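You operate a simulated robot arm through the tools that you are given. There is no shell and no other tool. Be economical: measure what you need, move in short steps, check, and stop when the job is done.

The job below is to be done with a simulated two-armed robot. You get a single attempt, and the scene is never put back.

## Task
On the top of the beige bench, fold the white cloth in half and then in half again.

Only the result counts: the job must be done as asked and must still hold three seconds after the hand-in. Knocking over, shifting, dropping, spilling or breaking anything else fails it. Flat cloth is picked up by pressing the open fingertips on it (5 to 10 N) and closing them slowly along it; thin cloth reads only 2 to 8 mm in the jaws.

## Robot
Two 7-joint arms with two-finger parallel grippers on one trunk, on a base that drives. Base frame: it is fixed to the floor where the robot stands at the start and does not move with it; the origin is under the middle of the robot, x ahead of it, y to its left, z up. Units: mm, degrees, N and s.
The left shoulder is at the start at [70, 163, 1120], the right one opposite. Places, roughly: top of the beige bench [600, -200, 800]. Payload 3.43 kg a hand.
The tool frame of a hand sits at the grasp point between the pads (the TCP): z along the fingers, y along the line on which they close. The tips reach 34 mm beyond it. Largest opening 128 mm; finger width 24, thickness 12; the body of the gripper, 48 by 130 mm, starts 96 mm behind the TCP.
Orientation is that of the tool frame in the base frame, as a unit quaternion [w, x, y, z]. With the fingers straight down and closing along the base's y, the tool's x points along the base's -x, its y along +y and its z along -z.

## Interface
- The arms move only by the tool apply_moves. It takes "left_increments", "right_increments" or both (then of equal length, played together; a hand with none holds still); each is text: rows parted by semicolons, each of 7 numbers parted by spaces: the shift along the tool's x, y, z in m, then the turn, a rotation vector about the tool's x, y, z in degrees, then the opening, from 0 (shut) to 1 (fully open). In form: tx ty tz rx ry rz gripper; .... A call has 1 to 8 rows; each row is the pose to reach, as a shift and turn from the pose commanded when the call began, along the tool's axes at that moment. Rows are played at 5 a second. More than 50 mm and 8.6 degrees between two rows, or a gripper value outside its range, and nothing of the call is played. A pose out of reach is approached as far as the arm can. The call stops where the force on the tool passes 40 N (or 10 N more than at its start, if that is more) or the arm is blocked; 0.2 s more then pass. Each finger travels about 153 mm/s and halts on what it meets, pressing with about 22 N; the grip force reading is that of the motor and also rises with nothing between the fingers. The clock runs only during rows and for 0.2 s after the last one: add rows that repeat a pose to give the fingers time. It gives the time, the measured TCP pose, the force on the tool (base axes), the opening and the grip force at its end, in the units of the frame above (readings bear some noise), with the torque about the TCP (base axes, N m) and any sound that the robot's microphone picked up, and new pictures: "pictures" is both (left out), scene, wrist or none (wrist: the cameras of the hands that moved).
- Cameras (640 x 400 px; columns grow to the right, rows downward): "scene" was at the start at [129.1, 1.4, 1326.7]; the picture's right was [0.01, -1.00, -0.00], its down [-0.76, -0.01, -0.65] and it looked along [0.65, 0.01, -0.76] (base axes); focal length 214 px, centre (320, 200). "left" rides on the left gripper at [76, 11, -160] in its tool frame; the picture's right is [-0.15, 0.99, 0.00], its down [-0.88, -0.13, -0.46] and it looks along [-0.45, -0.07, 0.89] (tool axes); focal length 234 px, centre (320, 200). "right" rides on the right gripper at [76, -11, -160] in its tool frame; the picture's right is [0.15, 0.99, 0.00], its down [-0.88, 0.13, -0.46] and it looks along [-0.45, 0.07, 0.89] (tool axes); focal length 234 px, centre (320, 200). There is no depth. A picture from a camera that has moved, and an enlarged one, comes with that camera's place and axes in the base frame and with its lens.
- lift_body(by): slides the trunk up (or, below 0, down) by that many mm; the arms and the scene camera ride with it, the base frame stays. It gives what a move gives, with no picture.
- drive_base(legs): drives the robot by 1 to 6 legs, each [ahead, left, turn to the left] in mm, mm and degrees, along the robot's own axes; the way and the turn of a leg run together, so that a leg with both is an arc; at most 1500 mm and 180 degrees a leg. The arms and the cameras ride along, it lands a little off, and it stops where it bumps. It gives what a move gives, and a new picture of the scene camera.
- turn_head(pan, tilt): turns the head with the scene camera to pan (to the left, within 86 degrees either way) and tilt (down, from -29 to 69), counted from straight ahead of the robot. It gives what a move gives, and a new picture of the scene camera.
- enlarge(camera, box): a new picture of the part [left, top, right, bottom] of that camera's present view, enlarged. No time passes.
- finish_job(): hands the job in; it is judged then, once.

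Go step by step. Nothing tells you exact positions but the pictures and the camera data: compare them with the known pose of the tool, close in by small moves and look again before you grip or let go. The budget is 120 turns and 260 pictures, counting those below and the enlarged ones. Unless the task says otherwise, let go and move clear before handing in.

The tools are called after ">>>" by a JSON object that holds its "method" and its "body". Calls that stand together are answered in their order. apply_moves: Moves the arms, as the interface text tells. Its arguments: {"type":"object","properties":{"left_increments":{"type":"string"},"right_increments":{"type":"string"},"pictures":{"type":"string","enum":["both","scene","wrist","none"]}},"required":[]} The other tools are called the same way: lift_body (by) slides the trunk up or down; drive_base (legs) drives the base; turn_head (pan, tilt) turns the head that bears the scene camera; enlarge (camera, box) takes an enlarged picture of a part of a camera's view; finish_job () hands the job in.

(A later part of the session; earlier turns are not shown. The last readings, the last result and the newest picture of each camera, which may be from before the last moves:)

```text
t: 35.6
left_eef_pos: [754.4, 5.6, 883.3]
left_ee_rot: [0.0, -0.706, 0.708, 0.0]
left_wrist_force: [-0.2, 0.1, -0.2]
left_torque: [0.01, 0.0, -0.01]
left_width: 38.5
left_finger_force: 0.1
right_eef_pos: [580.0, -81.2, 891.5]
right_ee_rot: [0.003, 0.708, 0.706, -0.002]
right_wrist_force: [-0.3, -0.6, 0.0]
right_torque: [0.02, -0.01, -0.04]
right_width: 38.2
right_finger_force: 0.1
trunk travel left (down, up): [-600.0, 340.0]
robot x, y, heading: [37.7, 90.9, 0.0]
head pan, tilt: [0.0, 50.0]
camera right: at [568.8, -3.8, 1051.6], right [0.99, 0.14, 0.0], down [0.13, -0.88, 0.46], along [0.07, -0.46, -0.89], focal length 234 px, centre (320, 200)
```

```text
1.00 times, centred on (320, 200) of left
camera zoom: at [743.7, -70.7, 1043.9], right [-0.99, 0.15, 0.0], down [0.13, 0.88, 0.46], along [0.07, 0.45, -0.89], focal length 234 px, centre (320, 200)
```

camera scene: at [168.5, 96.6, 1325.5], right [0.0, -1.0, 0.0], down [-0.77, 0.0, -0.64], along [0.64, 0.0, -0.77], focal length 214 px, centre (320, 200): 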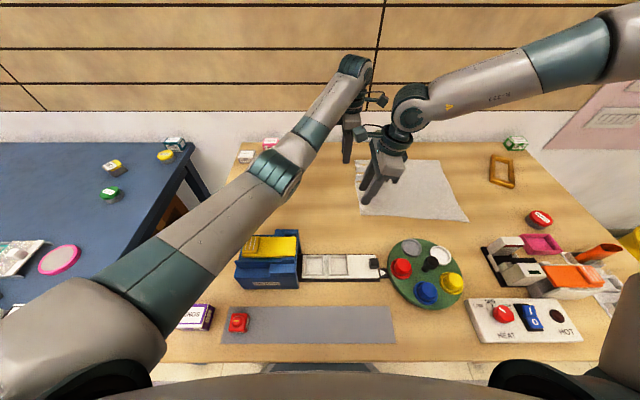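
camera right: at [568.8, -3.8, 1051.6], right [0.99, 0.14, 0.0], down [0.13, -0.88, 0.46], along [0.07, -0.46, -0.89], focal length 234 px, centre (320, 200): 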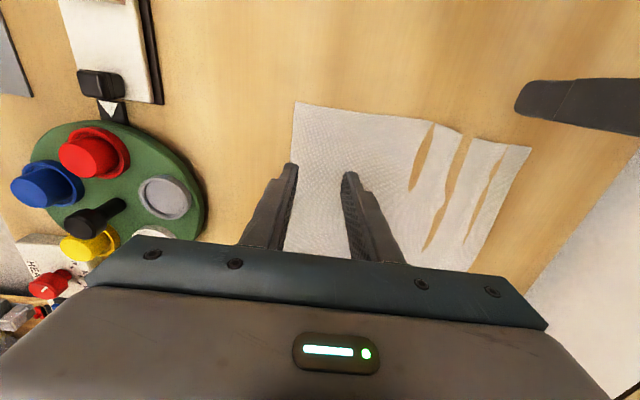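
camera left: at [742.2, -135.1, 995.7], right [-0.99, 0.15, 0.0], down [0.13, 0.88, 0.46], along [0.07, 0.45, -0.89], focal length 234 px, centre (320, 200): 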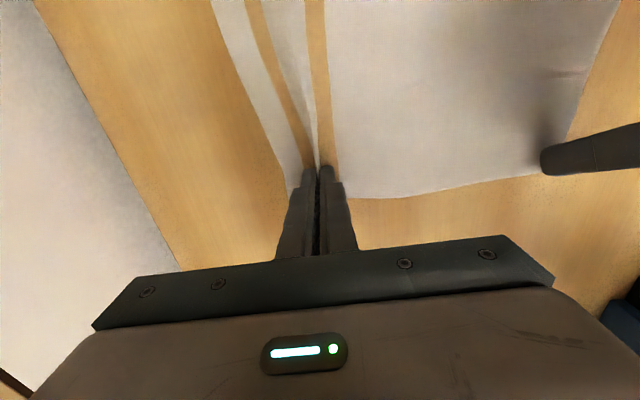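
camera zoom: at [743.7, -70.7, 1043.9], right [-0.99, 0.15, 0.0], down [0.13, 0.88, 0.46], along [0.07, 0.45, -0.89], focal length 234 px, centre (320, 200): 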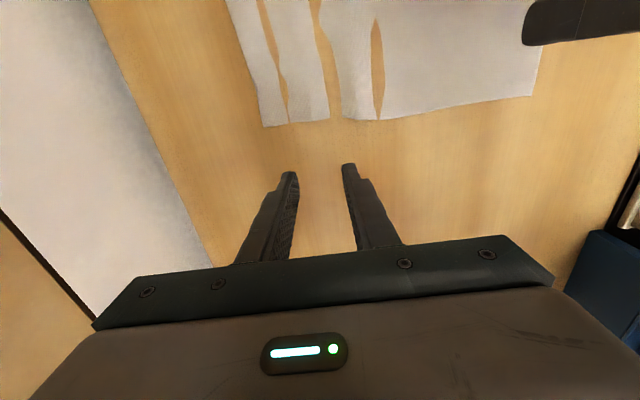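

The cloth's left edge now runs from about (548, -29) to (806, -40), with some wrinkles. Both hands are upright, so I'll place each about 30 mm in from its corner and lower to just above the cloth.

>>> {"method": "apply_moves", "body": {"left_increments": "0.03 -0.011 0 0 0 0 0.3; 0.061 -0.022 0 0 0 0 0.3; 0.061 -0.022 0.025 0 0 0 0.3; 0.061 -0.022 0.044 0 0 0 0.3; 0.061 -0.022 0.044 0 0 0 0.3", "right_increments": "0.018 0 0 0 0 0 0.3; 0.034 0 0.01 0 0 0 0.3; 0.034 0 0.035 0 0 0 0.3; 0.034 0 0.0515 0 0 0 0.3; 0.034 0 0.0515 0 0 0 0.3", "pictures": "wrist"}}

```text
t: 36.8
left_eef_pos: [771.6, -47.8, 838.9]
left_ee_rot: [0.0, -0.706, 0.708, 0.0]
left_wrist_force: [0.0, 0.4, 0.0]
left_torque: [0.0, -0.01, 0.0]
left_width: 38.4
left_finger_force: 0.1
left hand out of reach, approached as far as the arm can: row 2, 3, 4, 5
right_eef_pos: [568.7, -79.0, 860.5]
right_ee_rot: [0.003, 0.708, 0.706, 0.0]
right_wrist_force: [-0.8, 1.1, -1.4]
right_torque: [-0.01, 0.0, 0.03]
right_width: 38.4
right_finger_force: 0.0
right hand out of reach, approached as far as the arm can: row 1, 2, 3, 4, 5
trunk travel left (down, up): [-600.0, 340.0]
robot x, y, heading: [39.3, 93.4, -0.1]
head pan, tilt: [0.0, 50.0]
camera right: at [556.5, -1.8, 1020.8], right [0.99, 0.14, 0.0], down [0.13, -0.88, 0.46], along [0.07, -0.45, -0.89], focal length 234 px, centre (320, 200)
camera left: at [759.6, -124.3, 999.3], right [-0.99, 0.15, 0.0], down [0.13, 0.88, 0.46], along [0.07, 0.45, -0.89], focal length 234 px, centre (320, 200)
```

right: 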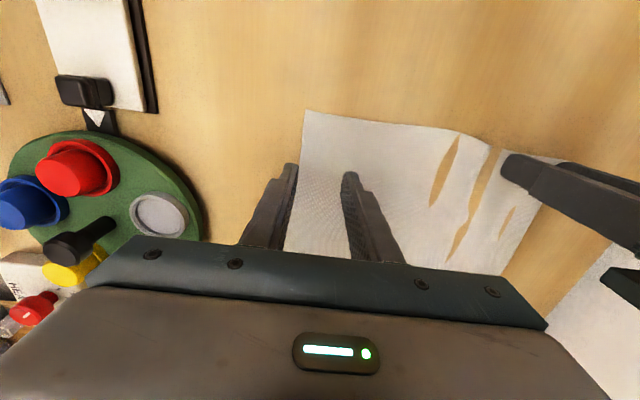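
left: 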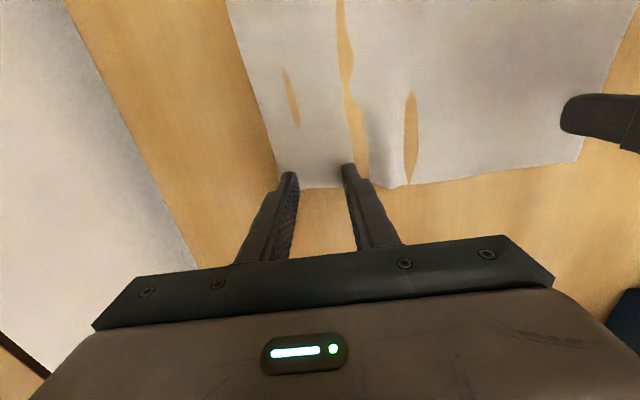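

The right hand's limit gets tighter the lower it reaches relative to its shoulder. I'll raise both hands, then lower the trunk a little at a time, which should help both arms.

>>> {"method": "apply_moves", "body": {"left_increments": "0 0 -0.04 0 0 0 0.3; 0 0.0 -0.08 0 0 0 0.3; 0 0.0 -0.12 0 0 0 0.3", "right_increments": "0 0 -0.04 0 0 0 0.3; 0 0 -0.08 0 0 0 0.3; 0 0 -0.1 0 0 0 0.3", "pictures": "none"}}

>>> {"method": "lift_body", "body": {"by": -50}}

>>> {"method": "turn_head", "body": {"pan": 0, "tilt": 69}}

```text
t: 37.6
left_eef_pos: [768.8, -48.5, 962.0]
left_ee_rot: [0.001, -0.706, 0.708, 0.0]
left_wrist_force: [-0.8, 0.1, 0.8]
left_torque: [0.05, -0.05, 0.04]
left_width: 38.2
left_finger_force: 0.1
right_eef_pos: [566.9, -78.5, 962.0]
right_ee_rot: [0.003, 0.709, 0.705, 0.0]
right_wrist_force: [0.2, -0.5, -0.3]
right_torque: [-0.01, -0.04, 0.03]
right_width: 38.4
right_finger_force: 0.0
trunk travel left (down, up): [-600.0, 340.0]
robot x, y, heading: [41.7, 97.7, -0.2]
head pan, tilt: [0.0, 50.0]
```

```text
t: 38.5
left_eef_pos: [769.4, -48.1, 909.6]
left_ee_rot: [0.0, -0.706, 0.709, 0.001]
left_wrist_force: [0.0, -0.5, -0.5]
left_torque: [0.01, -0.01, 0.03]
left_width: 38.3
left_finger_force: 0.1
right_eef_pos: [567.5, -77.6, 911.6]
right_ee_rot: [0.0, 0.709, 0.706, -0.001]
right_wrist_force: [-0.3, -0.7, -0.1]
right_torque: [-0.01, -0.02, -0.03]
right_width: 38.4
right_finger_force: 0.0
trunk travel left (down, up): [-550.0, 390.0]
robot x, y, heading: [42.8, 95.6, -0.0]
head pan, tilt: [0.0, 50.0]
```

```text
t: 39.3
left_eef_pos: [769.9, -47.9, 909.8]
left_ee_rot: [0.0, -0.706, 0.708, 0.0]
left_wrist_force: [0.4, -0.2, 0.2]
left_torque: [-0.02, 0.05, -0.03]
left_width: 38.4
left_finger_force: 0.1
right_eef_pos: [568.3, -78.1, 910.4]
right_ee_rot: [0.002, 0.708, 0.706, -0.001]
right_wrist_force: [0.0, 0.1, -0.4]
right_torque: [0.04, -0.01, 0.0]
right_width: 38.3
right_finger_force: 0.1
trunk travel left (down, up): [-550.0, 390.0]
robot x, y, heading: [42.0, 95.2, -0.5]
head pan, tilt: [0.0, 68.8]
camera scene: at [147.5, 95.6, 1253.6], right [0.0, -1.0, 0.0], down [-0.93, 0.0, -0.36], along [0.36, 0.0, -0.93], focal length 214 px, centre (320, 200)
```

scene: 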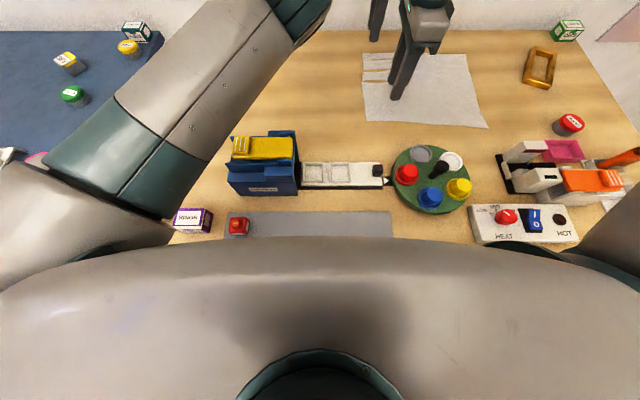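

Lowering went without contact. I'll go 50 mm further after raising the hands.

>>> {"method": "apply_moves", "body": {"left_increments": "0 0 -0.03 0 0 0 0.3; 0 0.0 -0.05 0 0 0 0.3", "right_increments": "0 0 -0.03 0 0 0 0.3; 0 0 -0.05 0 0 0 0.3", "pictures": "none"}}

>>> {"method": "lift_body", "body": {"by": -50}}

>>> {"method": "turn_head", "body": {"pan": -10, "tilt": 50}}

>>> {"method": "apply_moves", "body": {"right_increments": "0.015 0 0.01 0 0 0 0.3; 0.032 0.006 0.03 0 0 0 0.3; 0.032 0.012 0.05 0 0 0 0.3; 0.032 0.012 0.065 0 0 0 0.3; 0.032 0.012 0.07 0 0 0 0.3; 0.032 0.012 0.07 0 0 0 0.3", "pictures": "wrist"}}

```text
t: 39.9
left_eef_pos: [765.4, -42.7, 961.5]
left_ee_rot: [0.0, -0.706, 0.708, -0.001]
left_wrist_force: [0.8, -0.2, -0.2]
left_torque: [0.0, -0.03, 0.0]
left_width: 38.6
left_finger_force: 0.2
left hand out of reach, approached as far as the arm can: row 1, 2
right_eef_pos: [566.5, -77.4, 961.9]
right_ee_rot: [0.003, 0.709, 0.706, -0.002]
right_wrist_force: [0.0, 0.1, 0.3]
right_torque: [-0.05, 0.03, 0.01]
right_width: 38.1
right_finger_force: 0.0
trunk travel left (down, up): [-550.0, 390.0]
robot x, y, heading: [39.8, 94.4, -0.3]
head pan, tilt: [0.0, 68.8]
```

```text
t: 40.8
left_eef_pos: [763.8, -42.4, 912.4]
left_ee_rot: [-0.001, -0.706, 0.708, 0.0]
left_wrist_force: [-0.8, -0.3, -0.4]
left_torque: [0.0, 0.0, -0.02]
left_width: 38.5
left_finger_force: 0.0
right_eef_pos: [567.1, -78.4, 911.9]
right_ee_rot: [0.002, 0.708, 0.706, -0.001]
right_wrist_force: [-0.5, -0.1, 0.1]
right_torque: [-0.01, 0.0, 0.02]
right_width: 38.2
right_finger_force: 0.0
trunk travel left (down, up): [-500.0, 440.0]
robot x, y, heading: [38.6, 95.1, 0.1]
head pan, tilt: [0.0, 68.8]
```

```text
t: 41.6
left_eef_pos: [765.4, -41.5, 911.5]
left_ee_rot: [0.001, -0.706, 0.709, 0.0]
left_wrist_force: [-0.3, 0.5, 0.6]
left_torque: [0.0, -0.03, -0.01]
left_width: 38.4
left_finger_force: 0.0
right_eef_pos: [567.6, -78.8, 913.1]
right_ee_rot: [0.001, 0.708, 0.706, -0.001]
right_wrist_force: [0.8, 0.2, -0.5]
right_torque: [0.02, 0.0, 0.01]
right_width: 38.5
right_finger_force: 0.0
trunk travel left (down, up): [-500.0, 440.0]
robot x, y, heading: [38.8, 94.6, -0.4]
head pan, tilt: [-10.0, 50.0]
camera scene: at [167.2, 82.2, 1225.5], right [-0.18, -0.98, 0.0], down [-0.75, 0.14, -0.64], along [0.63, -0.11, -0.77], focal length 214 px, centre (320, 200)
```

scene: 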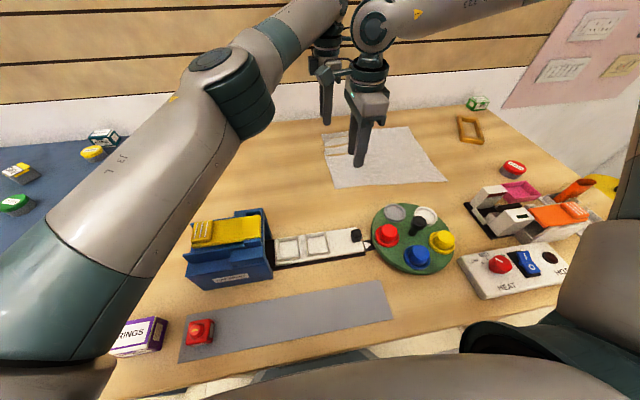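

```text
t: 43.0
left_eef_pos: [765.0, -42.9, 912.0]
left_ee_rot: [0.0, -0.706, 0.709, 0.0]
left_wrist_force: [-0.2, 0.1, 0.7]
left_torque: [0.01, 0.01, -0.02]
left_width: 38.6
left_finger_force: 0.1
right_eef_pos: [577.1, -49.8, 842.9]
right_ee_rot: [0.002, 0.708, 0.706, 0.0]
right_wrist_force: [0.1, -0.1, 0.0]
right_torque: [0.01, 0.0, -0.01]
right_width: 38.3
right_finger_force: 0.1
right hand out of reach, approached as far as the arm can: row 5, 6
trunk travel left (down, up): [-500.0, 440.0]
robot x, y, heading: [39.3, 92.9, -0.0]
head pan, tilt: [-10.0, 50.0]
camera right: at [565.6, 27.5, 1003.3], right [0.99, 0.14, 0.0], down [0.13, -0.88, 0.46], along [0.07, -0.45, -0.89], focal length 234 px, centre (320, 200)
```

right: 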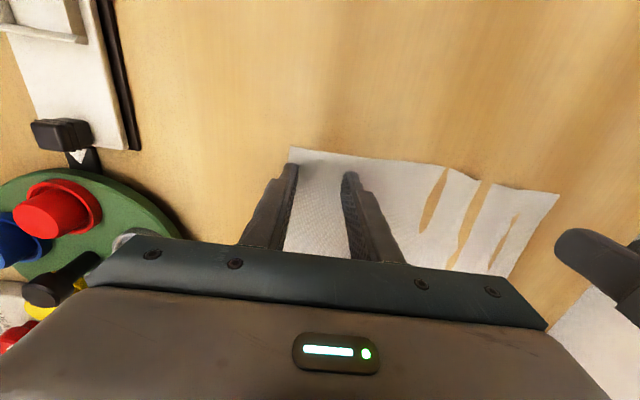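

Almost there: the right hand is at its limit just above the cloth. One more 25 mm of trunk gives margin.

>>> {"method": "apply_moves", "body": {"right_increments": "0 0 -0.02 0 0 0 0.3; 0 0 -0.04 0 0 0 0.3", "pictures": "none"}}

>>> {"method": "lift_body", "body": {"by": -30}}

>>> {"method": "apply_moves", "body": {"left_increments": "0.006 -0.005 0.02 0 0 0 0.3; 0.012 -0.01 0.04 0 0 0 0.3; 0.012 -0.01 0.042 0 0 0 0.3; 0.012 -0.01 0.042 0 0 0 0.3", "right_increments": "0.002 0.001 0.005 0 0 0 0.3; 0.004 0.002 0.01 0 0 0 0.3; 0.004 0.003 0.014 0 0 0 0.3; 0.004 0.003 0.014 0 0 0 0.3", "pictures": "wrist"}}

```text
t: 43.6
left_eef_pos: [763.3, -42.6, 912.7]
left_ee_rot: [0.0, -0.706, 0.709, 0.0]
left_wrist_force: [-0.2, -0.7, 0.1]
left_torque: [-0.01, -0.03, 0.0]
left_width: 38.5
left_finger_force: 0.2
right_eef_pos: [576.8, -48.5, 882.4]
right_ee_rot: [0.003, 0.709, 0.705, -0.001]
right_wrist_force: [0.7, -0.8, -0.1]
right_torque: [0.04, 0.0, 0.0]
right_width: 38.5
right_finger_force: 0.0
trunk travel left (down, up): [-500.0, 440.0]
robot x, y, heading: [36.8, 95.9, -0.3]
head pan, tilt: [-10.0, 50.0]
```

```text
t: 44.4
left_eef_pos: [765.3, -42.7, 881.9]
left_ee_rot: [0.001, -0.705, 0.709, -0.001]
left_wrist_force: [0.3, 0.4, 0.1]
left_torque: [0.01, 0.0, 0.01]
left_width: 38.6
left_finger_force: 0.1
right_eef_pos: [576.9, -49.0, 853.9]
right_ee_rot: [0.002, 0.708, 0.706, -0.001]
right_wrist_force: [-0.5, 0.2, 0.7]
right_torque: [0.04, 0.04, 0.02]
right_width: 38.4
right_finger_force: 0.1
trunk travel left (down, up): [-470.0, 470.0]
robot x, y, heading: [41.6, 99.0, -0.1]
head pan, tilt: [-10.0, 50.0]
```

```text
t: 45.4
left_eef_pos: [770.0, -48.8, 843.4]
left_ee_rot: [0.0, -0.707, 0.707, -0.001]
left_wrist_force: [0.4, 0.7, -0.7]
left_torque: [-0.01, -0.03, 0.0]
left_width: 38.4
left_finger_force: 0.0
left hand out of reach, approached as far as the arm can: row 2, 3, 4
right_eef_pos: [580.6, -44.1, 839.5]
right_ee_rot: [0.002, 0.709, 0.705, -0.001]
right_wrist_force: [0.1, -0.1, -0.4]
right_torque: [0.01, -0.02, -0.03]
right_width: 38.4
right_finger_force: 0.1
trunk travel left (down, up): [-470.0, 470.0]
robot x, y, heading: [36.7, 100.0, -0.1]
head pan, tilt: [-10.0, 50.0]
camera right: at [568.5, 32.6, 998.7], right [0.99, 0.14, 0.0], down [0.13, -0.88, 0.46], along [0.07, -0.45, -0.89], focal length 234 px, centre (320, 200)
camera left: at [758.2, -124.7, 1004.7], right [-0.99, 0.15, 0.0], down [0.13, 0.88, 0.45], along [0.07, 0.45, -0.89], focal length 234 px, centre (320, 200)
```

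right: 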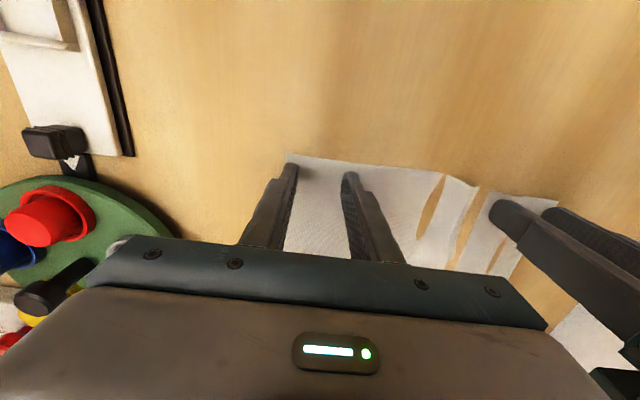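
left: 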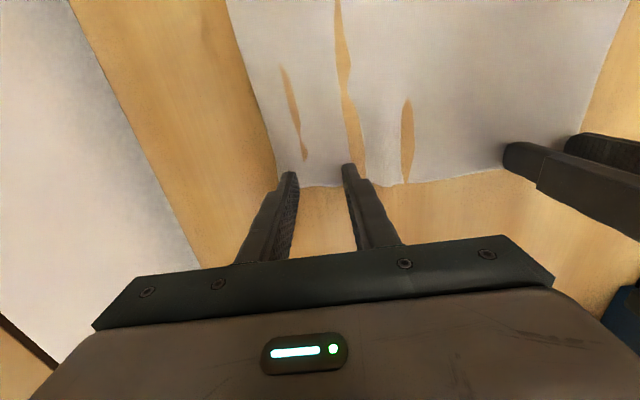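

Both hands are in place. I'll nudge each a few mm further onto the cloth and make contact.

>>> {"method": "apply_moves", "body": {"left_increments": "0.003 0.004 0.001 0 0 0 0.3; 0.006 0.009 0.003 0 0 0 0.3; 0.006 0.009 0.006 0 0 0 0.3; 0.006 0.009 0.0085 0 0 0 0.3; 0.006 0.009 0.0085 0 0 0 0.3", "right_increments": "-0.004 0 0 0 0 0 0.3; -0.008 0 0.001 0 0 0 0.3; -0.008 0 0.003 0 0 0 0.3; -0.008 0 0.0043 0 0 0 0.3; -0.008 0 0.0043 0 0 0 0.3", "pictures": "none"}}

```text
t: 46.6
left_eef_pos: [760.1, -55.7, 836.9]
left_ee_rot: [0.001, -0.706, 0.708, -0.001]
left_wrist_force: [-0.5, 0.1, 0.4]
left_torque: [0.0, 0.02, -0.06]
left_width: 38.5
left_finger_force: 0.1
right_eef_pos: [580.5, -53.0, 834.9]
right_ee_rot: [0.003, 0.709, 0.706, 0.0]
right_wrist_force: [1.2, -1.3, 7.6]
right_torque: [0.0, 0.09, 0.03]
right_width: 38.0
right_finger_force: 0.1
trunk travel left (down, up): [-470.0, 470.0]
robot x, y, heading: [39.2, 99.3, -0.1]
head pan, tilt: [-10.0, 50.0]
```

Right at 7.6 N is good. The left goes 2 mm further down as both begin to close.

>>> {"method": "apply_moves", "body": {"left_increments": "0 0 0.001 0 0 0 0.3; 0 0 0.002 0 0 0 0.3; 0 0 0.002 0 0 0 0.28; 0 0 0.002 0 0 0 0.26; 0 0 0.002 0 0 0 0.24; 0 0 0.002 0 0 0 0.22; 0 0 0.002 0 0 0 0.2; 0 0 0.002 0 0 0 0.18", "right_increments": "0 0 0 0 0 0 0.3; 0 0 0 0 0 0 0.3; 0 0 0 0 0 0 0.28; 0 0 0 0 0 0 0.26; 0 0 0 0 0 0 0.24; 0 0 0 0 0 0 0.22; 0 0 0 0 0 0 0.2; 0 0 0 0 0 0 0.18", "pictures": "none"}}

>>> {"method": "apply_moves", "body": {"left_increments": "0 0 0 0 0 0 0.16; 0 0 0 0 0 0 0.14; 0 0 0 0 0 0 0.115; 0 0 0 0 0 0 0.09; 0 0 0 0 0 0 0.06; 0 0 0 0 0 0 0.03; 0 0 0 0 0 0 0; 0 0 0 0 0 0 0", "right_increments": "0 0 0 0 0 0 0.16; 0 0 0 0 0 0 0.14; 0 0 0 0 0 0 0.115; 0 0 0 0 0 0 0.09; 0 0 0 0 0 0 0.06; 0 0 0 0 0 0 0.03; 0 0 0 0 0 0 0; 0 0 0 0 0 0 0", "pictures": "wrist"}}

```text
t: 48.4
left_eef_pos: [760.8, -55.0, 836.3]
left_ee_rot: [0.001, -0.706, 0.709, 0.0]
left_wrist_force: [-1.4, -1.9, 3.1]
left_torque: [-0.01, 0.05, -0.02]
left_width: 23.1
left_finger_force: 0.2
right_eef_pos: [579.6, -52.5, 834.6]
right_ee_rot: [0.003, 0.708, 0.706, 0.0]
right_wrist_force: [3.4, 0.0, 10.9]
right_torque: [-0.01, -0.01, 0.0]
right_width: 22.5
right_finger_force: 0.1
trunk travel left (down, up): [-470.0, 470.0]
robot x, y, heading: [40.1, 95.5, -0.3]
head pan, tilt: [-10.0, 50.0]
```

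```text
t: 50.2
left_eef_pos: [761.4, -55.2, 835.6]
left_ee_rot: [0.0, -0.706, 0.708, 0.0]
left_wrist_force: [-0.3, -0.1, 0.3]
left_torque: [0.01, -0.01, 0.01]
left_width: 2.1
left_finger_force: 22.5
right_eef_pos: [578.7, -51.8, 835.5]
right_ee_rot: [0.003, 0.708, 0.707, 0.0]
right_wrist_force: [-3.3, 1.0, 11.3]
right_torque: [0.06, 0.11, -0.01]
right_width: 0.3
right_finger_force: 22.0
trunk travel left (down, up): [-470.0, 470.0]
robot x, y, heading: [41.0, 93.7, 0.0]
head pan, tilt: [-10.0, 50.0]
camera right: at [567.5, 24.3, 995.1], right [0.99, 0.14, 0.0], down [0.13, -0.88, 0.46], along [0.07, -0.45, -0.89], focal length 234 px, centre (320, 200)
camera left: at [748.4, -130.8, 996.0], right [-0.99, 0.15, 0.0], down [0.13, 0.88, 0.46], along [0.07, 0.45, -0.89], focal length 234 px, centre (320, 200)
```

right: 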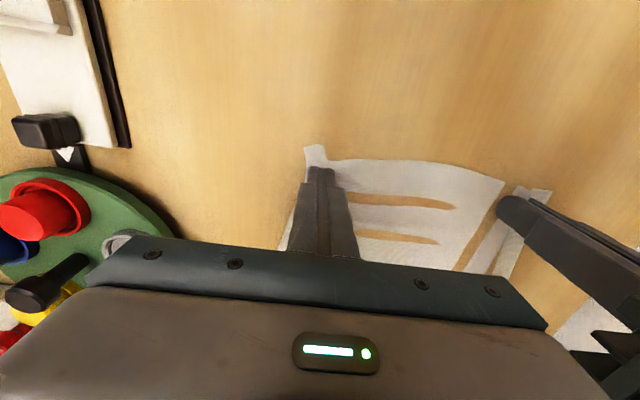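
left: 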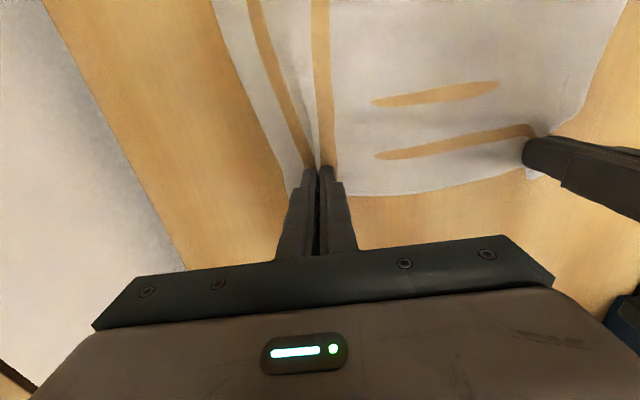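

The left hand holds cloth (2.1 mm) but the right slipped once more. I'll retry the right alone with a wider start, further in and with a lighter press.

>>> {"method": "apply_moves", "body": {"right_increments": "0 0 -0.008 0 0 0 0; -0.004 0.006 -0.008 0 0 0 0.2; -0.009 0.012 -0.008 0 0 0 0.4; -0.009 0.012 -0.004 0 0 0 0.4; -0.009 0.012 -0.0015 0 0 0 0.4; -0.009 0.012 -0.0006 0 0 0 0.4; -0.009 0.012 -0.0006 0 0 0 0.4", "pictures": "wrist"}}

```text
t: 51.8
left_eef_pos: [760.4, -54.6, 836.0]
left_ee_rot: [0.001, -0.706, 0.708, 0.0]
left_wrist_force: [2.1, 1.2, 8.1]
left_torque: [0.07, -0.06, 0.0]
left_width: 2.1
left_finger_force: 22.0
right_eef_pos: [591.5, -62.2, 837.2]
right_ee_rot: [0.002, 0.709, 0.705, 0.0]
right_wrist_force: [-0.5, -0.7, 0.3]
right_torque: [-0.02, 0.01, 0.0]
right_width: 51.1
right_finger_force: 0.0
trunk travel left (down, up): [-470.0, 470.0]
robot x, y, heading: [39.1, 98.2, -0.4]
head pan, tilt: [-10.0, 50.0]
camera right: at [580.3, 15.4, 996.1], right [0.99, 0.14, 0.0], down [0.13, -0.88, 0.46], along [0.07, -0.45, -0.89], focal length 234 px, centre (320, 200)
```

right: 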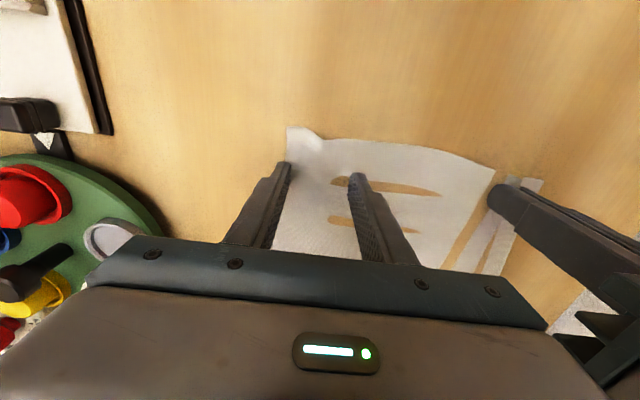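

>>> {"method": "apply_moves", "body": {"right_increments": "0 0.008 0 0 0 0 0.4; 0 0.008 0.001 0 0 0 0.4; 0 0.008 0.0018 0 0 0 0.4; 0 0.008 0.0022 0 0 0 0.4; 0 0.008 0.0022 0 0 0 0.4", "pictures": "none"}}

```text
t: 53.0
left_eef_pos: [759.5, -55.0, 835.8]
left_ee_rot: [0.001, -0.706, 0.708, -0.001]
left_wrist_force: [0.1, 0.5, 1.3]
left_torque: [0.02, -0.03, -0.01]
left_width: 2.1
left_finger_force: 21.8
right_eef_pos: [599.4, -60.9, 835.8]
right_ee_rot: [0.002, 0.708, 0.706, 0.001]
right_wrist_force: [-0.7, -2.8, 17.9]
right_torque: [-0.03, 0.63, 0.12]
right_width: 51.4
right_finger_force: 0.1
trunk travel left (down, up): [-470.0, 470.0]
robot x, y, heading: [40.0, 97.2, -0.1]
head pan, tilt: [-10.0, 50.0]
```

The near finger carries all the load. A half-degree trim and less pressure should even that out.

>>> {"method": "apply_moves", "body": {"right_increments": "0 0 -0.003 0.5 0 0 0.4; 0 0 -0.0008 0.5 0 0 0.4; 0 0 -0.0007 0.5 0 0 0.4", "pictures": "none"}}

```text
t: 53.8
left_eef_pos: [760.1, -55.7, 836.6]
left_ee_rot: [0.0, -0.705, 0.709, 0.0]
left_wrist_force: [0.2, -0.7, 1.5]
left_torque: [0.0, -0.04, 0.01]
left_width: 2.1
left_finger_force: 22.1
right_eef_pos: [599.1, -61.8, 835.7]
right_ee_rot: [0.0, 0.708, 0.706, -0.003]
right_wrist_force: [-1.3, 0.5, 13.4]
right_torque: [0.15, -0.26, -0.04]
right_width: 50.8
right_finger_force: 0.1
trunk travel left (down, up): [-470.0, 470.0]
robot x, y, heading: [40.2, 96.8, -0.1]
head pan, tilt: [-10.0, 50.0]
```

Balanced enough. I close slowly at about 8 N.

>>> {"method": "apply_moves", "body": {"right_increments": "0 0 -0.0005 -0.15 0 0 0.4; 0 0 -0.0005 -0.15 0 0 0.375; 0 0 -0.0005 -0.15 0 0 0.35; 0 0 -0.0005 -0.15 0 0 0.325; 0 0 -0.0005 -0.15 0 0 0.3; 0 0 -0.0005 -0.15 0 0 0.275; 0 0 -0.0005 -0.15 0 0 0.25; 0 0 -0.0005 -0.15 0 0 0.225", "pictures": "wrist"}}

```text
t: 55.6
left_eef_pos: [758.6, -55.2, 835.1]
left_ee_rot: [0.0, -0.706, 0.708, -0.001]
left_wrist_force: [-0.2, -0.4, 1.2]
left_torque: [0.0, 0.04, -0.01]
left_width: 2.1
left_finger_force: 22.4
right_eef_pos: [599.5, -61.8, 834.6]
right_ee_rot: [0.0, 0.708, 0.706, -0.002]
right_wrist_force: [0.5, -0.2, 14.5]
right_torque: [0.07, -0.03, 0.01]
right_width: 27.1
right_finger_force: 0.1
trunk travel left (down, up): [-470.0, 470.0]
robot x, y, heading: [41.4, 96.6, -0.3]
head pan, tilt: [-10.0, 50.0]
camera right: at [588.8, 15.1, 995.1], right [0.99, 0.14, 0.0], down [0.13, -0.88, 0.46], along [0.06, -0.45, -0.89], focal length 234 px, centre (320, 200)
```

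right: 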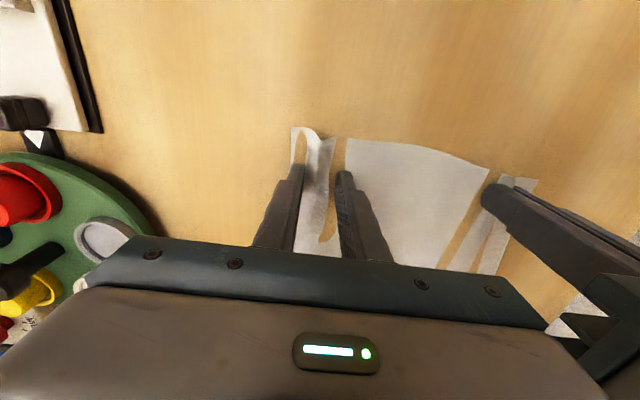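

A ridge is now forming between the right fingers. I keep closing.

>>> {"method": "apply_moves", "body": {"right_increments": "0 0 -0.0005 0 0 0 0.2; 0 0 -0.0005 0 0 0 0.175; 0 0 -0.0005 0 0 0 0.15; 0 0 -0.0005 0 0 0 0.12; 0 0 -0.0005 0 0 0 0.09; 0 0 -0.0005 0 0 0 0.06; 0 0 -0.0005 0 0 0 0.03; 0 0 -0.0005 0 0 0 0", "pictures": "wrist"}}

```text
t: 57.4
left_eef_pos: [759.9, -54.9, 835.0]
left_ee_rot: [0.001, -0.706, 0.708, 0.0]
left_wrist_force: [-5.9, 1.3, 6.6]
left_torque: [0.09, 0.19, -0.04]
left_width: 1.8
left_finger_force: 21.7
right_eef_pos: [599.0, -61.7, 835.6]
right_ee_rot: [0.0, 0.709, 0.706, -0.002]
right_wrist_force: [4.8, 0.0, 0.8]
right_torque: [0.02, -0.16, -0.04]
right_width: 2.1
right_finger_force: 22.4
trunk travel left (down, up): [-470.0, 470.0]
robot x, y, heading: [42.0, 92.9, 0.1]
head pan, tilt: [-10.0, 50.0]
camera right: at [589.2, 15.1, 995.3], right [0.99, 0.14, 0.0], down [0.13, -0.88, 0.46], along [0.06, -0.45, -0.89], focal length 234 px, centre (320, 200)
```

right: 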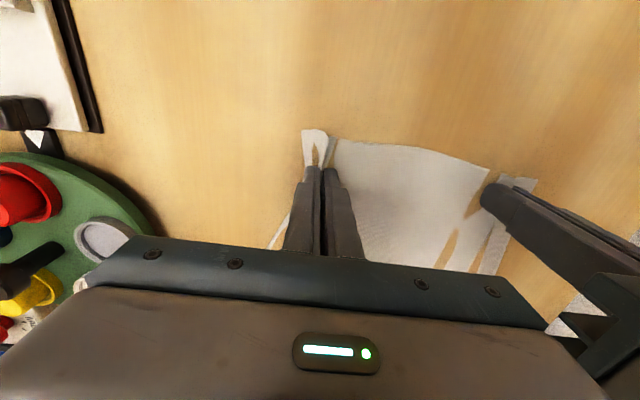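

Both hands now hold cloth (1.8 and 2.1 mm). I lift both together, moving slightly right and toward the robot to line the edge up with its target.

>>> {"method": "apply_moves", "body": {"left_increments": "0.004 0.003 -0.01 0 0 0 0; 0.01 0.008 -0.02 0 0 0 0; 0.018 0.013 -0.035 0 0 0 0; 0.026 0.018 -0.05 0 0 0 0; 0.034 0.022 -0.065 0 0 0 0; 0.04 0.026 -0.08 0 0 0 0; 0.04 0.026 -0.08 0 0 0 0", "right_increments": "-0.004 -0.003 -0.01 0 0 0 0; -0.01 -0.008 -0.02 0 0 0 0; -0.018 -0.013 -0.035 0 0 0 0; -0.026 -0.018 -0.05 0 0 0 0; -0.034 -0.022 -0.065 0 0 0 0; -0.04 -0.026 -0.08 0 0 0 0; -0.04 -0.026 -0.08 0 0 0 0", "pictures": "both"}}

```text
t: 59.0
left_eef_pos: [725.8, -88.2, 903.4]
left_ee_rot: [-0.001, -0.706, 0.708, 0.0]
left_wrist_force: [0.4, -1.2, 0.5]
left_torque: [0.02, 0.01, 0.01]
left_width: 2.2
left_finger_force: 21.5
left hand out of reach, approached as far as the arm can: row 5, 6, 7
right_eef_pos: [575.1, -100.5, 915.2]
right_ee_rot: [0.0, 0.708, 0.706, -0.004]
right_wrist_force: [0.4, -0.3, -0.5]
right_torque: [0.01, 0.0, -0.03]
right_width: 1.7
right_finger_force: 21.7
trunk travel left (down, up): [-470.0, 470.0]
robot x, y, heading: [40.0, 95.1, -0.3]
head pan, tilt: [-10.0, 50.0]
camera scene: at [168.0, 82.3, 1195.4], right [-0.18, -0.98, 0.0], down [-0.75, 0.14, -0.64], along [0.63, -0.11, -0.77], focal length 214 px, centre (320, 200)
camera right: at [564.6, -24.4, 1075.7], right [0.99, 0.14, -0.01], down [0.13, -0.88, 0.46], along [0.06, -0.45, -0.89], focal length 234 px, centre (320, 200)
camera left: at [714.3, -164.4, 1064.9], right [-0.99, 0.15, 0.0], down [0.13, 0.88, 0.46], along [0.07, 0.45, -0.89], focal length 234 px, centre (320, 200)
```

scene: 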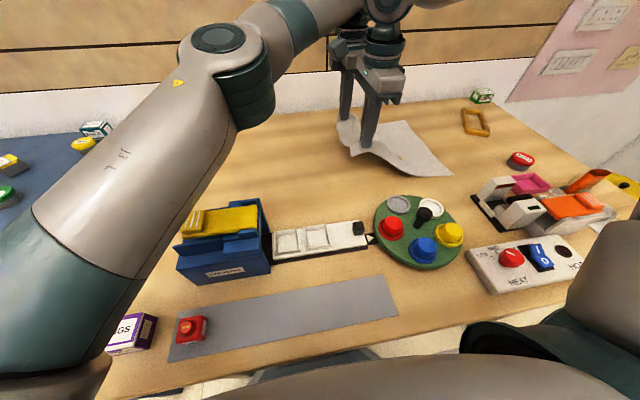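
right: 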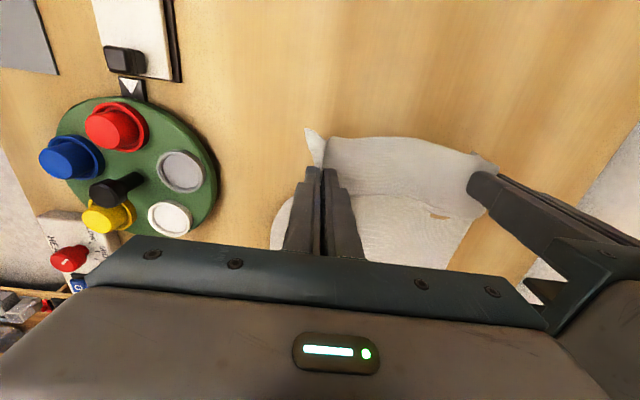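
left: 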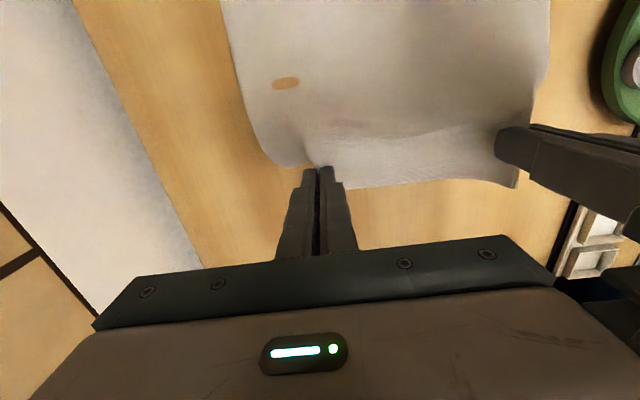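

The left edge is held cleanly by both hands. I drive the base 240 mm to the right to carry the edge over.

>>> {"method": "drive_base", "body": {"legs": [[0, -120, 0], [0, -120, 0]]}}

```text
t: 61.1
left_eef_pos: [725.3, -324.2, 905.9]
left_ee_rot: [0.0, 0.707, -0.707, 0.0]
left_wrist_force: [0.3, -0.1, 0.1]
left_torque: [0.04, -0.01, -0.01]
left_width: 1.9
left_finger_force: 22.3
right_eef_pos: [574.8, -338.7, 915.7]
right_ee_rot: [0.0, 0.707, 0.707, -0.003]
right_wrist_force: [-0.6, -0.3, -0.1]
right_torque: [0.02, 0.02, 0.01]
right_width: 2.2
right_finger_force: 22.3
trunk travel left (down, up): [-470.0, 470.0]
robot x, y, heading: [42.2, -143.3, 0.1]
head pan, tilt: [-10.0, 50.0]
camera scene: at [167.0, -156.7, 1195.6], right [-0.17, -0.98, 0.0], down [-0.75, 0.13, -0.64], along [0.63, -0.11, -0.77], focal length 214 px, centre (320, 200)
```

scene: 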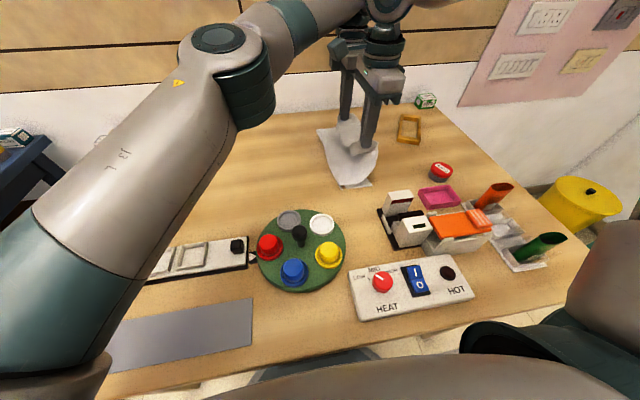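

The edge is carried well over. Now I lean both grippers to the right, keeping the wrists about in place, so that the held hem turns over before it is laid down.

>>> {"method": "apply_moves", "body": {"left_increments": "-0.031 0 0 0 -7.5 0 0; -0.061 0 0 0 -15 0 0; -0.09 0 -0.002 0 -22.5 0 0; -0.118 0 -0.010 0 -30 0 0; -0.144 0 -0.022 0 -37.5 0 0; -0.167 0 -0.039 0 -45 0 0; -0.167 0 -0.039 0 -45 0 0", "right_increments": "0.031 0 0 0 7.5 0 0; 0.061 0 0 0 15 0 0; 0.09 0 -0.002 0 22.5 0 0; 0.118 0 -0.010 0 30 0 0; 0.144 0 -0.022 0 37.5 0 0; 0.167 0 -0.039 0 45 0 0; 0.167 0 -0.039 0 45 0 0", "pictures": "both"}}

```text
t: 62.5
left_eef_pos: [726.1, -153.7, 944.8]
left_ee_rot: [-0.265, 0.658, -0.653, -0.264]
left_wrist_force: [0.9, 0.4, 0.7]
left_torque: [0.04, -0.02, 0.0]
left_width: 2.3
left_finger_force: 22.0
right_eef_pos: [570.4, -174.3, 948.3]
right_ee_rot: [-0.265, 0.654, 0.66, 0.258]
right_wrist_force: [-2.0, -1.7, -1.7]
right_torque: [0.36, -0.18, -0.04]
right_width: 2.0
right_finger_force: 22.2
trunk travel left (down, up): [-470.0, 470.0]
robot x, y, heading: [41.9, -141.6, 0.1]
head pan, tilt: [-10.0, 50.0]
stopped in row 7 (right hand): the force on the tool passed its limit (the readings are from after the stop); the commanded pose is now the measured one
camera scene: at [167.1, -155.9, 1195.5], right [-0.17, -0.98, 0.0], down [-0.75, 0.13, -0.64], along [0.63, -0.11, -0.77], focal length 214 px, centre (320, 200)
camera right: at [561.4, -228.7, 1117.0], right [0.99, 0.12, 0.09], down [0.14, -0.95, -0.28], along [0.06, 0.29, -0.96], focal length 234 px, centre (320, 200)
camera left: at [715.7, -320.1, 1008.1], right [-0.99, 0.1, 0.1], down [0.12, 0.32, 0.94], along [0.06, 0.94, -0.33], focal length 234 px, centre (320, 200)
```

scene: 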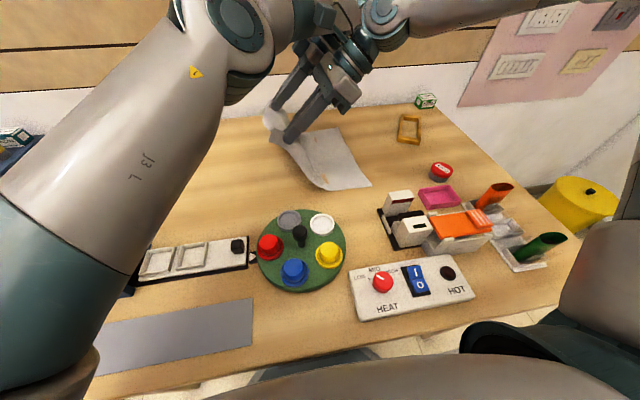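
right: 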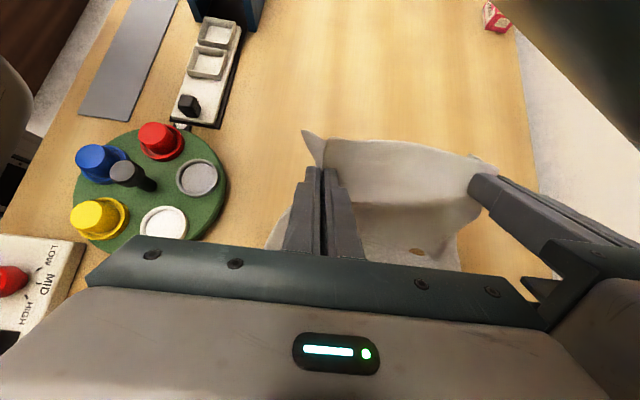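
left: 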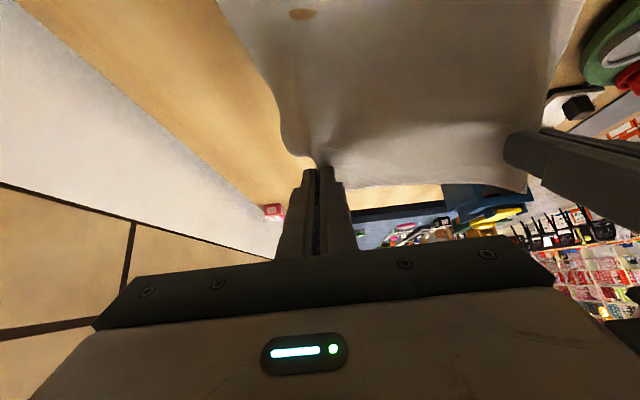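

The right hand met a brief resistance at the end, probably the other arm. I look closer before driving on.

>>> {"method": "enlarge", "body": {"camera": "scene", "box": [220, 0, 440, 140]}}

```text
2.86 times, centred on (330, 70) of scene
camera zoom: at [167.1, -155.9, 1195.5], right [-0.17, -0.98, 0.0], down [-0.75, 0.13, -0.64], along [0.63, -0.11, -0.77], focal length 613 px, centre (291, 571)
```

zoom: 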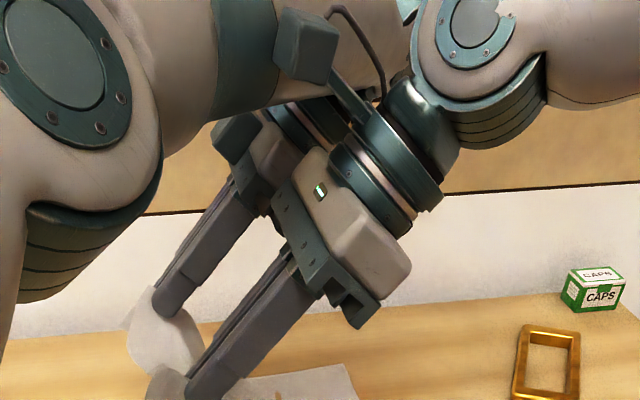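

The right hand's camera box touches the left forearm. I'll reduce the left lean to 30 degrees and increase the right to 55, which pulls the two apart.

>>> {"method": "apply_moves", "body": {"left_increments": "0 0 0 0 5 0 0; 0 0 0 0 10 0 0; 0 0 0 0 15 0 0; 0 0 0 0 15 0 0", "right_increments": "0 0 0 0 0 0 0; 0 0 0 0 3 0 0; 0 0 0 0 7 0 0; 0 0 0 0 10 0 0", "pictures": "none"}}

>>> {"method": "enlarge", "body": {"camera": "scene", "box": [220, 0, 440, 140]}}

```text
t: 63.5
left_eef_pos: [726.5, -156.2, 945.3]
left_ee_rot: [-0.177, 0.688, -0.682, -0.175]
left_wrist_force: [0.3, -0.2, -0.1]
left_torque: [0.01, -0.01, 0.03]
left_width: 2.1
left_finger_force: 21.9
right_eef_pos: [571.3, -174.6, 948.1]
right_ee_rot: [-0.323, 0.628, 0.634, 0.315]
right_wrist_force: [0.3, -0.4, -0.2]
right_torque: [0.0, -0.01, -0.01]
right_width: 2.1
right_finger_force: 22.2
trunk travel left (down, up): [-470.0, 470.0]
robot x, y, heading: [42.3, -143.2, -0.1]
head pan, tilt: [-10.0, 50.0]
```

```text
2.86 times, centred on (330, 70) of scene
camera zoom: at [167.0, -157.1, 1195.6], right [-0.17, -0.98, 0.0], down [-0.75, 0.13, -0.64], along [0.63, -0.11, -0.77], focal length 613 px, centre (291, 571)
```

zoom: 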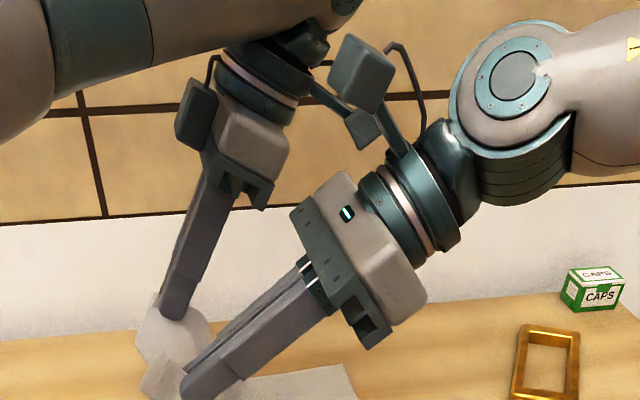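

The arms are clear of each other now. I drive on to the right in two stages, lowering the hands in between.

>>> {"method": "drive_base", "body": {"legs": [[0, -85, 0]]}}

```text
t: 64.6
left_eef_pos: [726.6, -243.3, 946.3]
left_ee_rot: [-0.178, 0.687, -0.682, -0.176]
left_wrist_force: [-0.7, 1.2, -0.7]
left_torque: [0.05, -0.02, 0.03]
left_width: 2.0
left_finger_force: 21.7
right_eef_pos: [570.7, -260.8, 948.2]
right_ee_rot: [-0.323, 0.628, 0.634, 0.314]
right_wrist_force: [0.3, 0.0, -0.3]
right_torque: [0.03, 0.0, -0.01]
right_width: 1.9
right_finger_force: 21.7
trunk travel left (down, up): [-470.0, 470.0]
robot x, y, heading: [35.0, -227.6, 0.0]
head pan, tilt: [-10.0, 50.0]
camera scene: at [167.1, -243.3, 1195.5], right [-0.17, -0.98, 0.0], down [-0.75, 0.13, -0.64], along [0.63, -0.11, -0.77], focal length 214 px, centre (320, 200)
```

scene: 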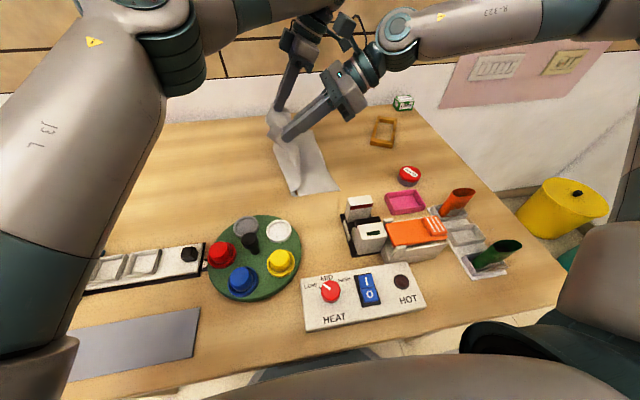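

Near-right corner measures at about (513, -350), so the right half has not moved. I lower the hands with a slight move right.

>>> {"method": "apply_moves", "body": {"left_increments": "0.015 0 0.0125 0 0 0 0; 0.03 0 0.025 0 0 0 0; 0.0448 0 0.0376 0 0 0 0; 0.0448 0 0.0376 0 0 0 0", "right_increments": "-0.019 0 0.005 0 0 0 0; -0.038 0 0.01 0 0 0 0; -0.0565 0 0.0152 0 0 0 0; -0.0565 0 0.0152 0 0 0 0", "pictures": "none"}}

>>> {"method": "drive_base", "body": {"legs": [[0, -75, 0]]}}

```text
t: 65.6
left_eef_pos: [726.6, -261.2, 891.1]
left_ee_rot: [-0.178, 0.688, -0.681, -0.175]
left_wrist_force: [-2.2, 0.7, -0.8]
left_torque: [0.02, 0.03, 0.0]
left_width: 2.2
left_finger_force: 21.9
right_eef_pos: [570.5, -281.5, 895.4]
right_ee_rot: [-0.322, 0.629, 0.634, 0.315]
right_wrist_force: [0.4, -0.5, -0.6]
right_torque: [-0.03, -0.03, 0.0]
right_width: 1.8
right_finger_force: 22.3
trunk travel left (down, up): [-470.0, 470.0]
robot x, y, heading: [40.1, -235.4, -0.1]
head pan, tilt: [-10.0, 50.0]
```

```text
t: 66.6
left_eef_pos: [726.3, -338.4, 889.2]
left_ee_rot: [-0.177, 0.688, -0.681, -0.175]
left_wrist_force: [-1.4, 0.1, -0.2]
left_torque: [0.06, 0.06, -0.02]
left_width: 2.1
left_finger_force: 22.2
right_eef_pos: [572.1, -356.6, 895.6]
right_ee_rot: [-0.322, 0.628, 0.634, 0.316]
right_wrist_force: [0.8, 0.6, -0.2]
right_torque: [0.04, -0.03, -0.05]
right_width: 1.7
right_finger_force: 21.9
trunk travel left (down, up): [-470.0, 470.0]
robot x, y, heading: [41.1, -305.5, -0.1]
head pan, tilt: [-10.0, 50.0]
camera scene: at [167.2, -317.2, 1195.5], right [-0.17, -0.98, 0.0], down [-0.75, 0.13, -0.64], along [0.63, -0.11, -0.77], focal length 214 px, centre (320, 200)
```

scene: 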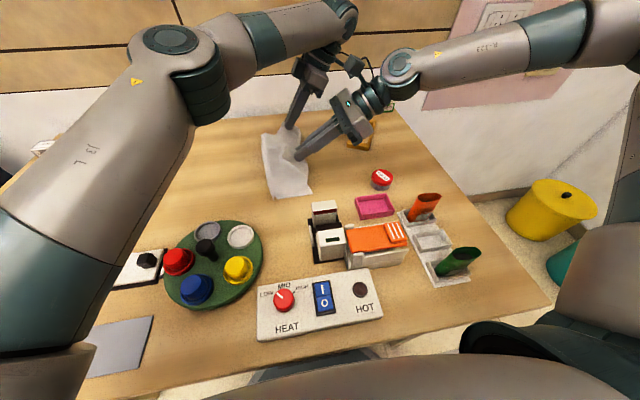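

The edge hangs over the right edge now, but the crease seems to be near y = -263 rather than -196. I check with the wrist cameras before laying it down.

>>> {"method": "enlarge", "body": {"camera": "scene", "box": [220, 90, 400, 220]}}

>>> {"method": "enlarge", "body": {"camera": "right", "box": [0, 0, 640, 400]}}

>>> {"method": "enlarge", "body": {"camera": "left", "box": [0, 0, 640, 400]}}

```text
3.08 times, centred on (310, 155) of scene
camera zoom: at [167.2, -317.2, 1195.5], right [-0.17, -0.98, 0.0], down [-0.75, 0.13, -0.64], along [0.63, -0.11, -0.77], focal length 660 px, centre (351, 338)
```

zoom: 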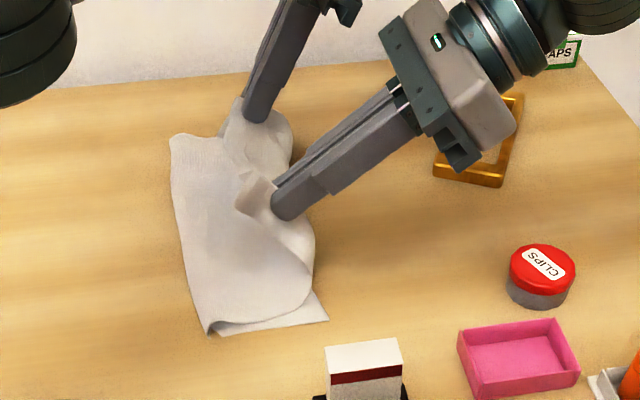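

```text
1.00 times, centred on (320, 200) of right
camera zoom: at [561.7, -439.7, 1051.1], right [0.99, 0.1, 0.11], down [0.14, -0.89, -0.44], along [0.06, 0.45, -0.89], focal length 234 px, centre (320, 200)
```

zoom: 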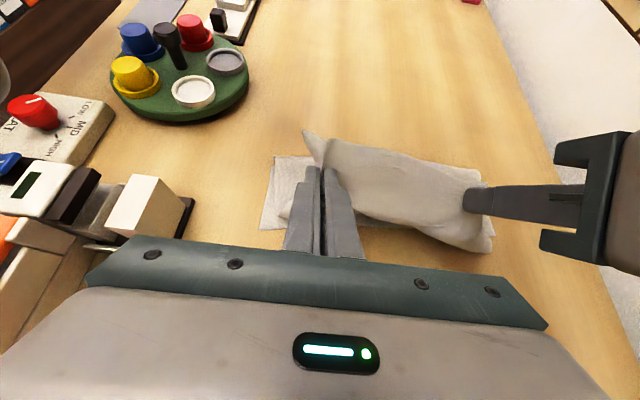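

```text
1.00 times, centred on (320, 200) of left
camera zoom: at [716.3, -481.5, 993.1], right [-0.99, 0.12, 0.07], down [0.12, 0.55, 0.83], along [0.06, 0.83, -0.56], focal length 234 px, centre (320, 200)
```

zoom: 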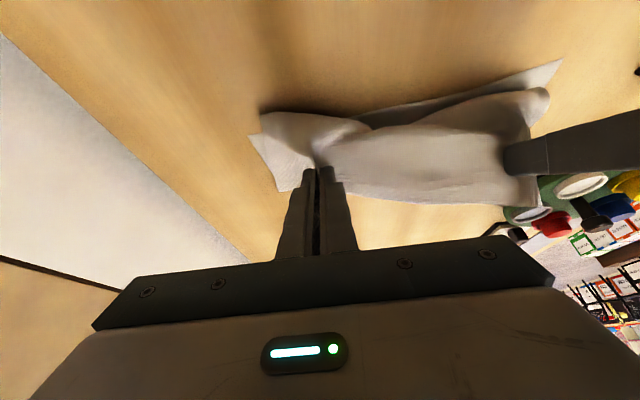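

The crease sits too far right because some of the lower half was lifted. I'll raise the hands, go back left so the lower half lies down again, then swing over in a proper arc about the middle line.

>>> {"method": "apply_moves", "body": {"left_increments": "-0.0125 0 -0.0215 0 4 0 0; -0.025 0 -0.0433 0 8 0 0; -0.025 0 -0.0433 0 10 0 0", "right_increments": "0.018 0 -0.013 0 0 0 0; 0.0369 0 -0.0258 0 0 0 0; 0.0369 0 -0.0258 0 0 0 0", "pictures": "none"}}

>>> {"method": "drive_base", "body": {"legs": [[0, 50, 0]]}}

```text
t: 67.4
left_eef_pos: [727.4, -335.4, 938.7]
left_ee_rot: [-0.116, 0.7, -0.695, -0.116]
left_wrist_force: [-0.5, 0.0, 0.0]
left_torque: [-0.01, 0.06, 0.06]
left_width: 2.2
left_finger_force: 22.4
right_eef_pos: [571.9, -353.1, 940.5]
right_ee_rot: [-0.323, 0.628, 0.635, 0.314]
right_wrist_force: [0.8, 0.1, -0.3]
right_torque: [-0.04, -0.02, -0.04]
right_width: 1.8
right_finger_force: 21.6
trunk travel left (down, up): [-470.0, 470.0]
robot x, y, heading: [38.8, -301.2, -0.2]
head pan, tilt: [-10.0, 50.0]
```

```text
t: 68.3
left_eef_pos: [726.2, -284.4, 939.8]
left_ee_rot: [-0.119, 0.699, -0.696, -0.114]
left_wrist_force: [-1.8, 0.7, 0.8]
left_torque: [-0.06, 0.06, 0.0]
left_width: 2.2
left_finger_force: 22.1
right_eef_pos: [570.6, -304.0, 941.5]
right_ee_rot: [-0.322, 0.629, 0.634, 0.314]
right_wrist_force: [1.8, 0.4, -0.9]
right_torque: [-0.01, -0.01, -0.01]
right_width: 1.8
right_finger_force: 22.6
trunk travel left (down, up): [-470.0, 470.0]
robot x, y, heading: [40.8, -248.8, -0.1]
head pan, tilt: [-10.0, 50.0]
camera scene: at [167.0, -265.4, 1195.6], right [-0.17, -0.98, 0.0], down [-0.75, 0.13, -0.64], along [0.63, -0.11, -0.77], focal length 214 px, centre (320, 200)
```

scene: 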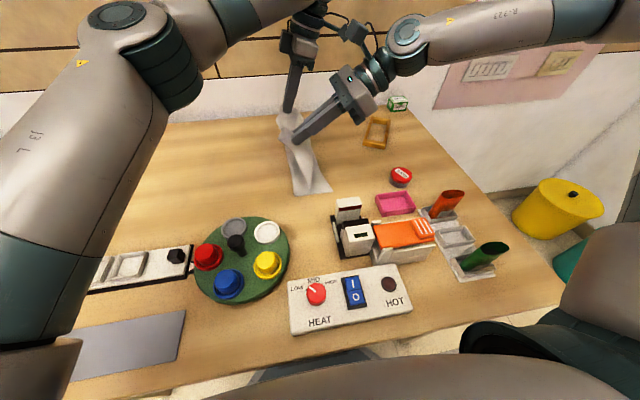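

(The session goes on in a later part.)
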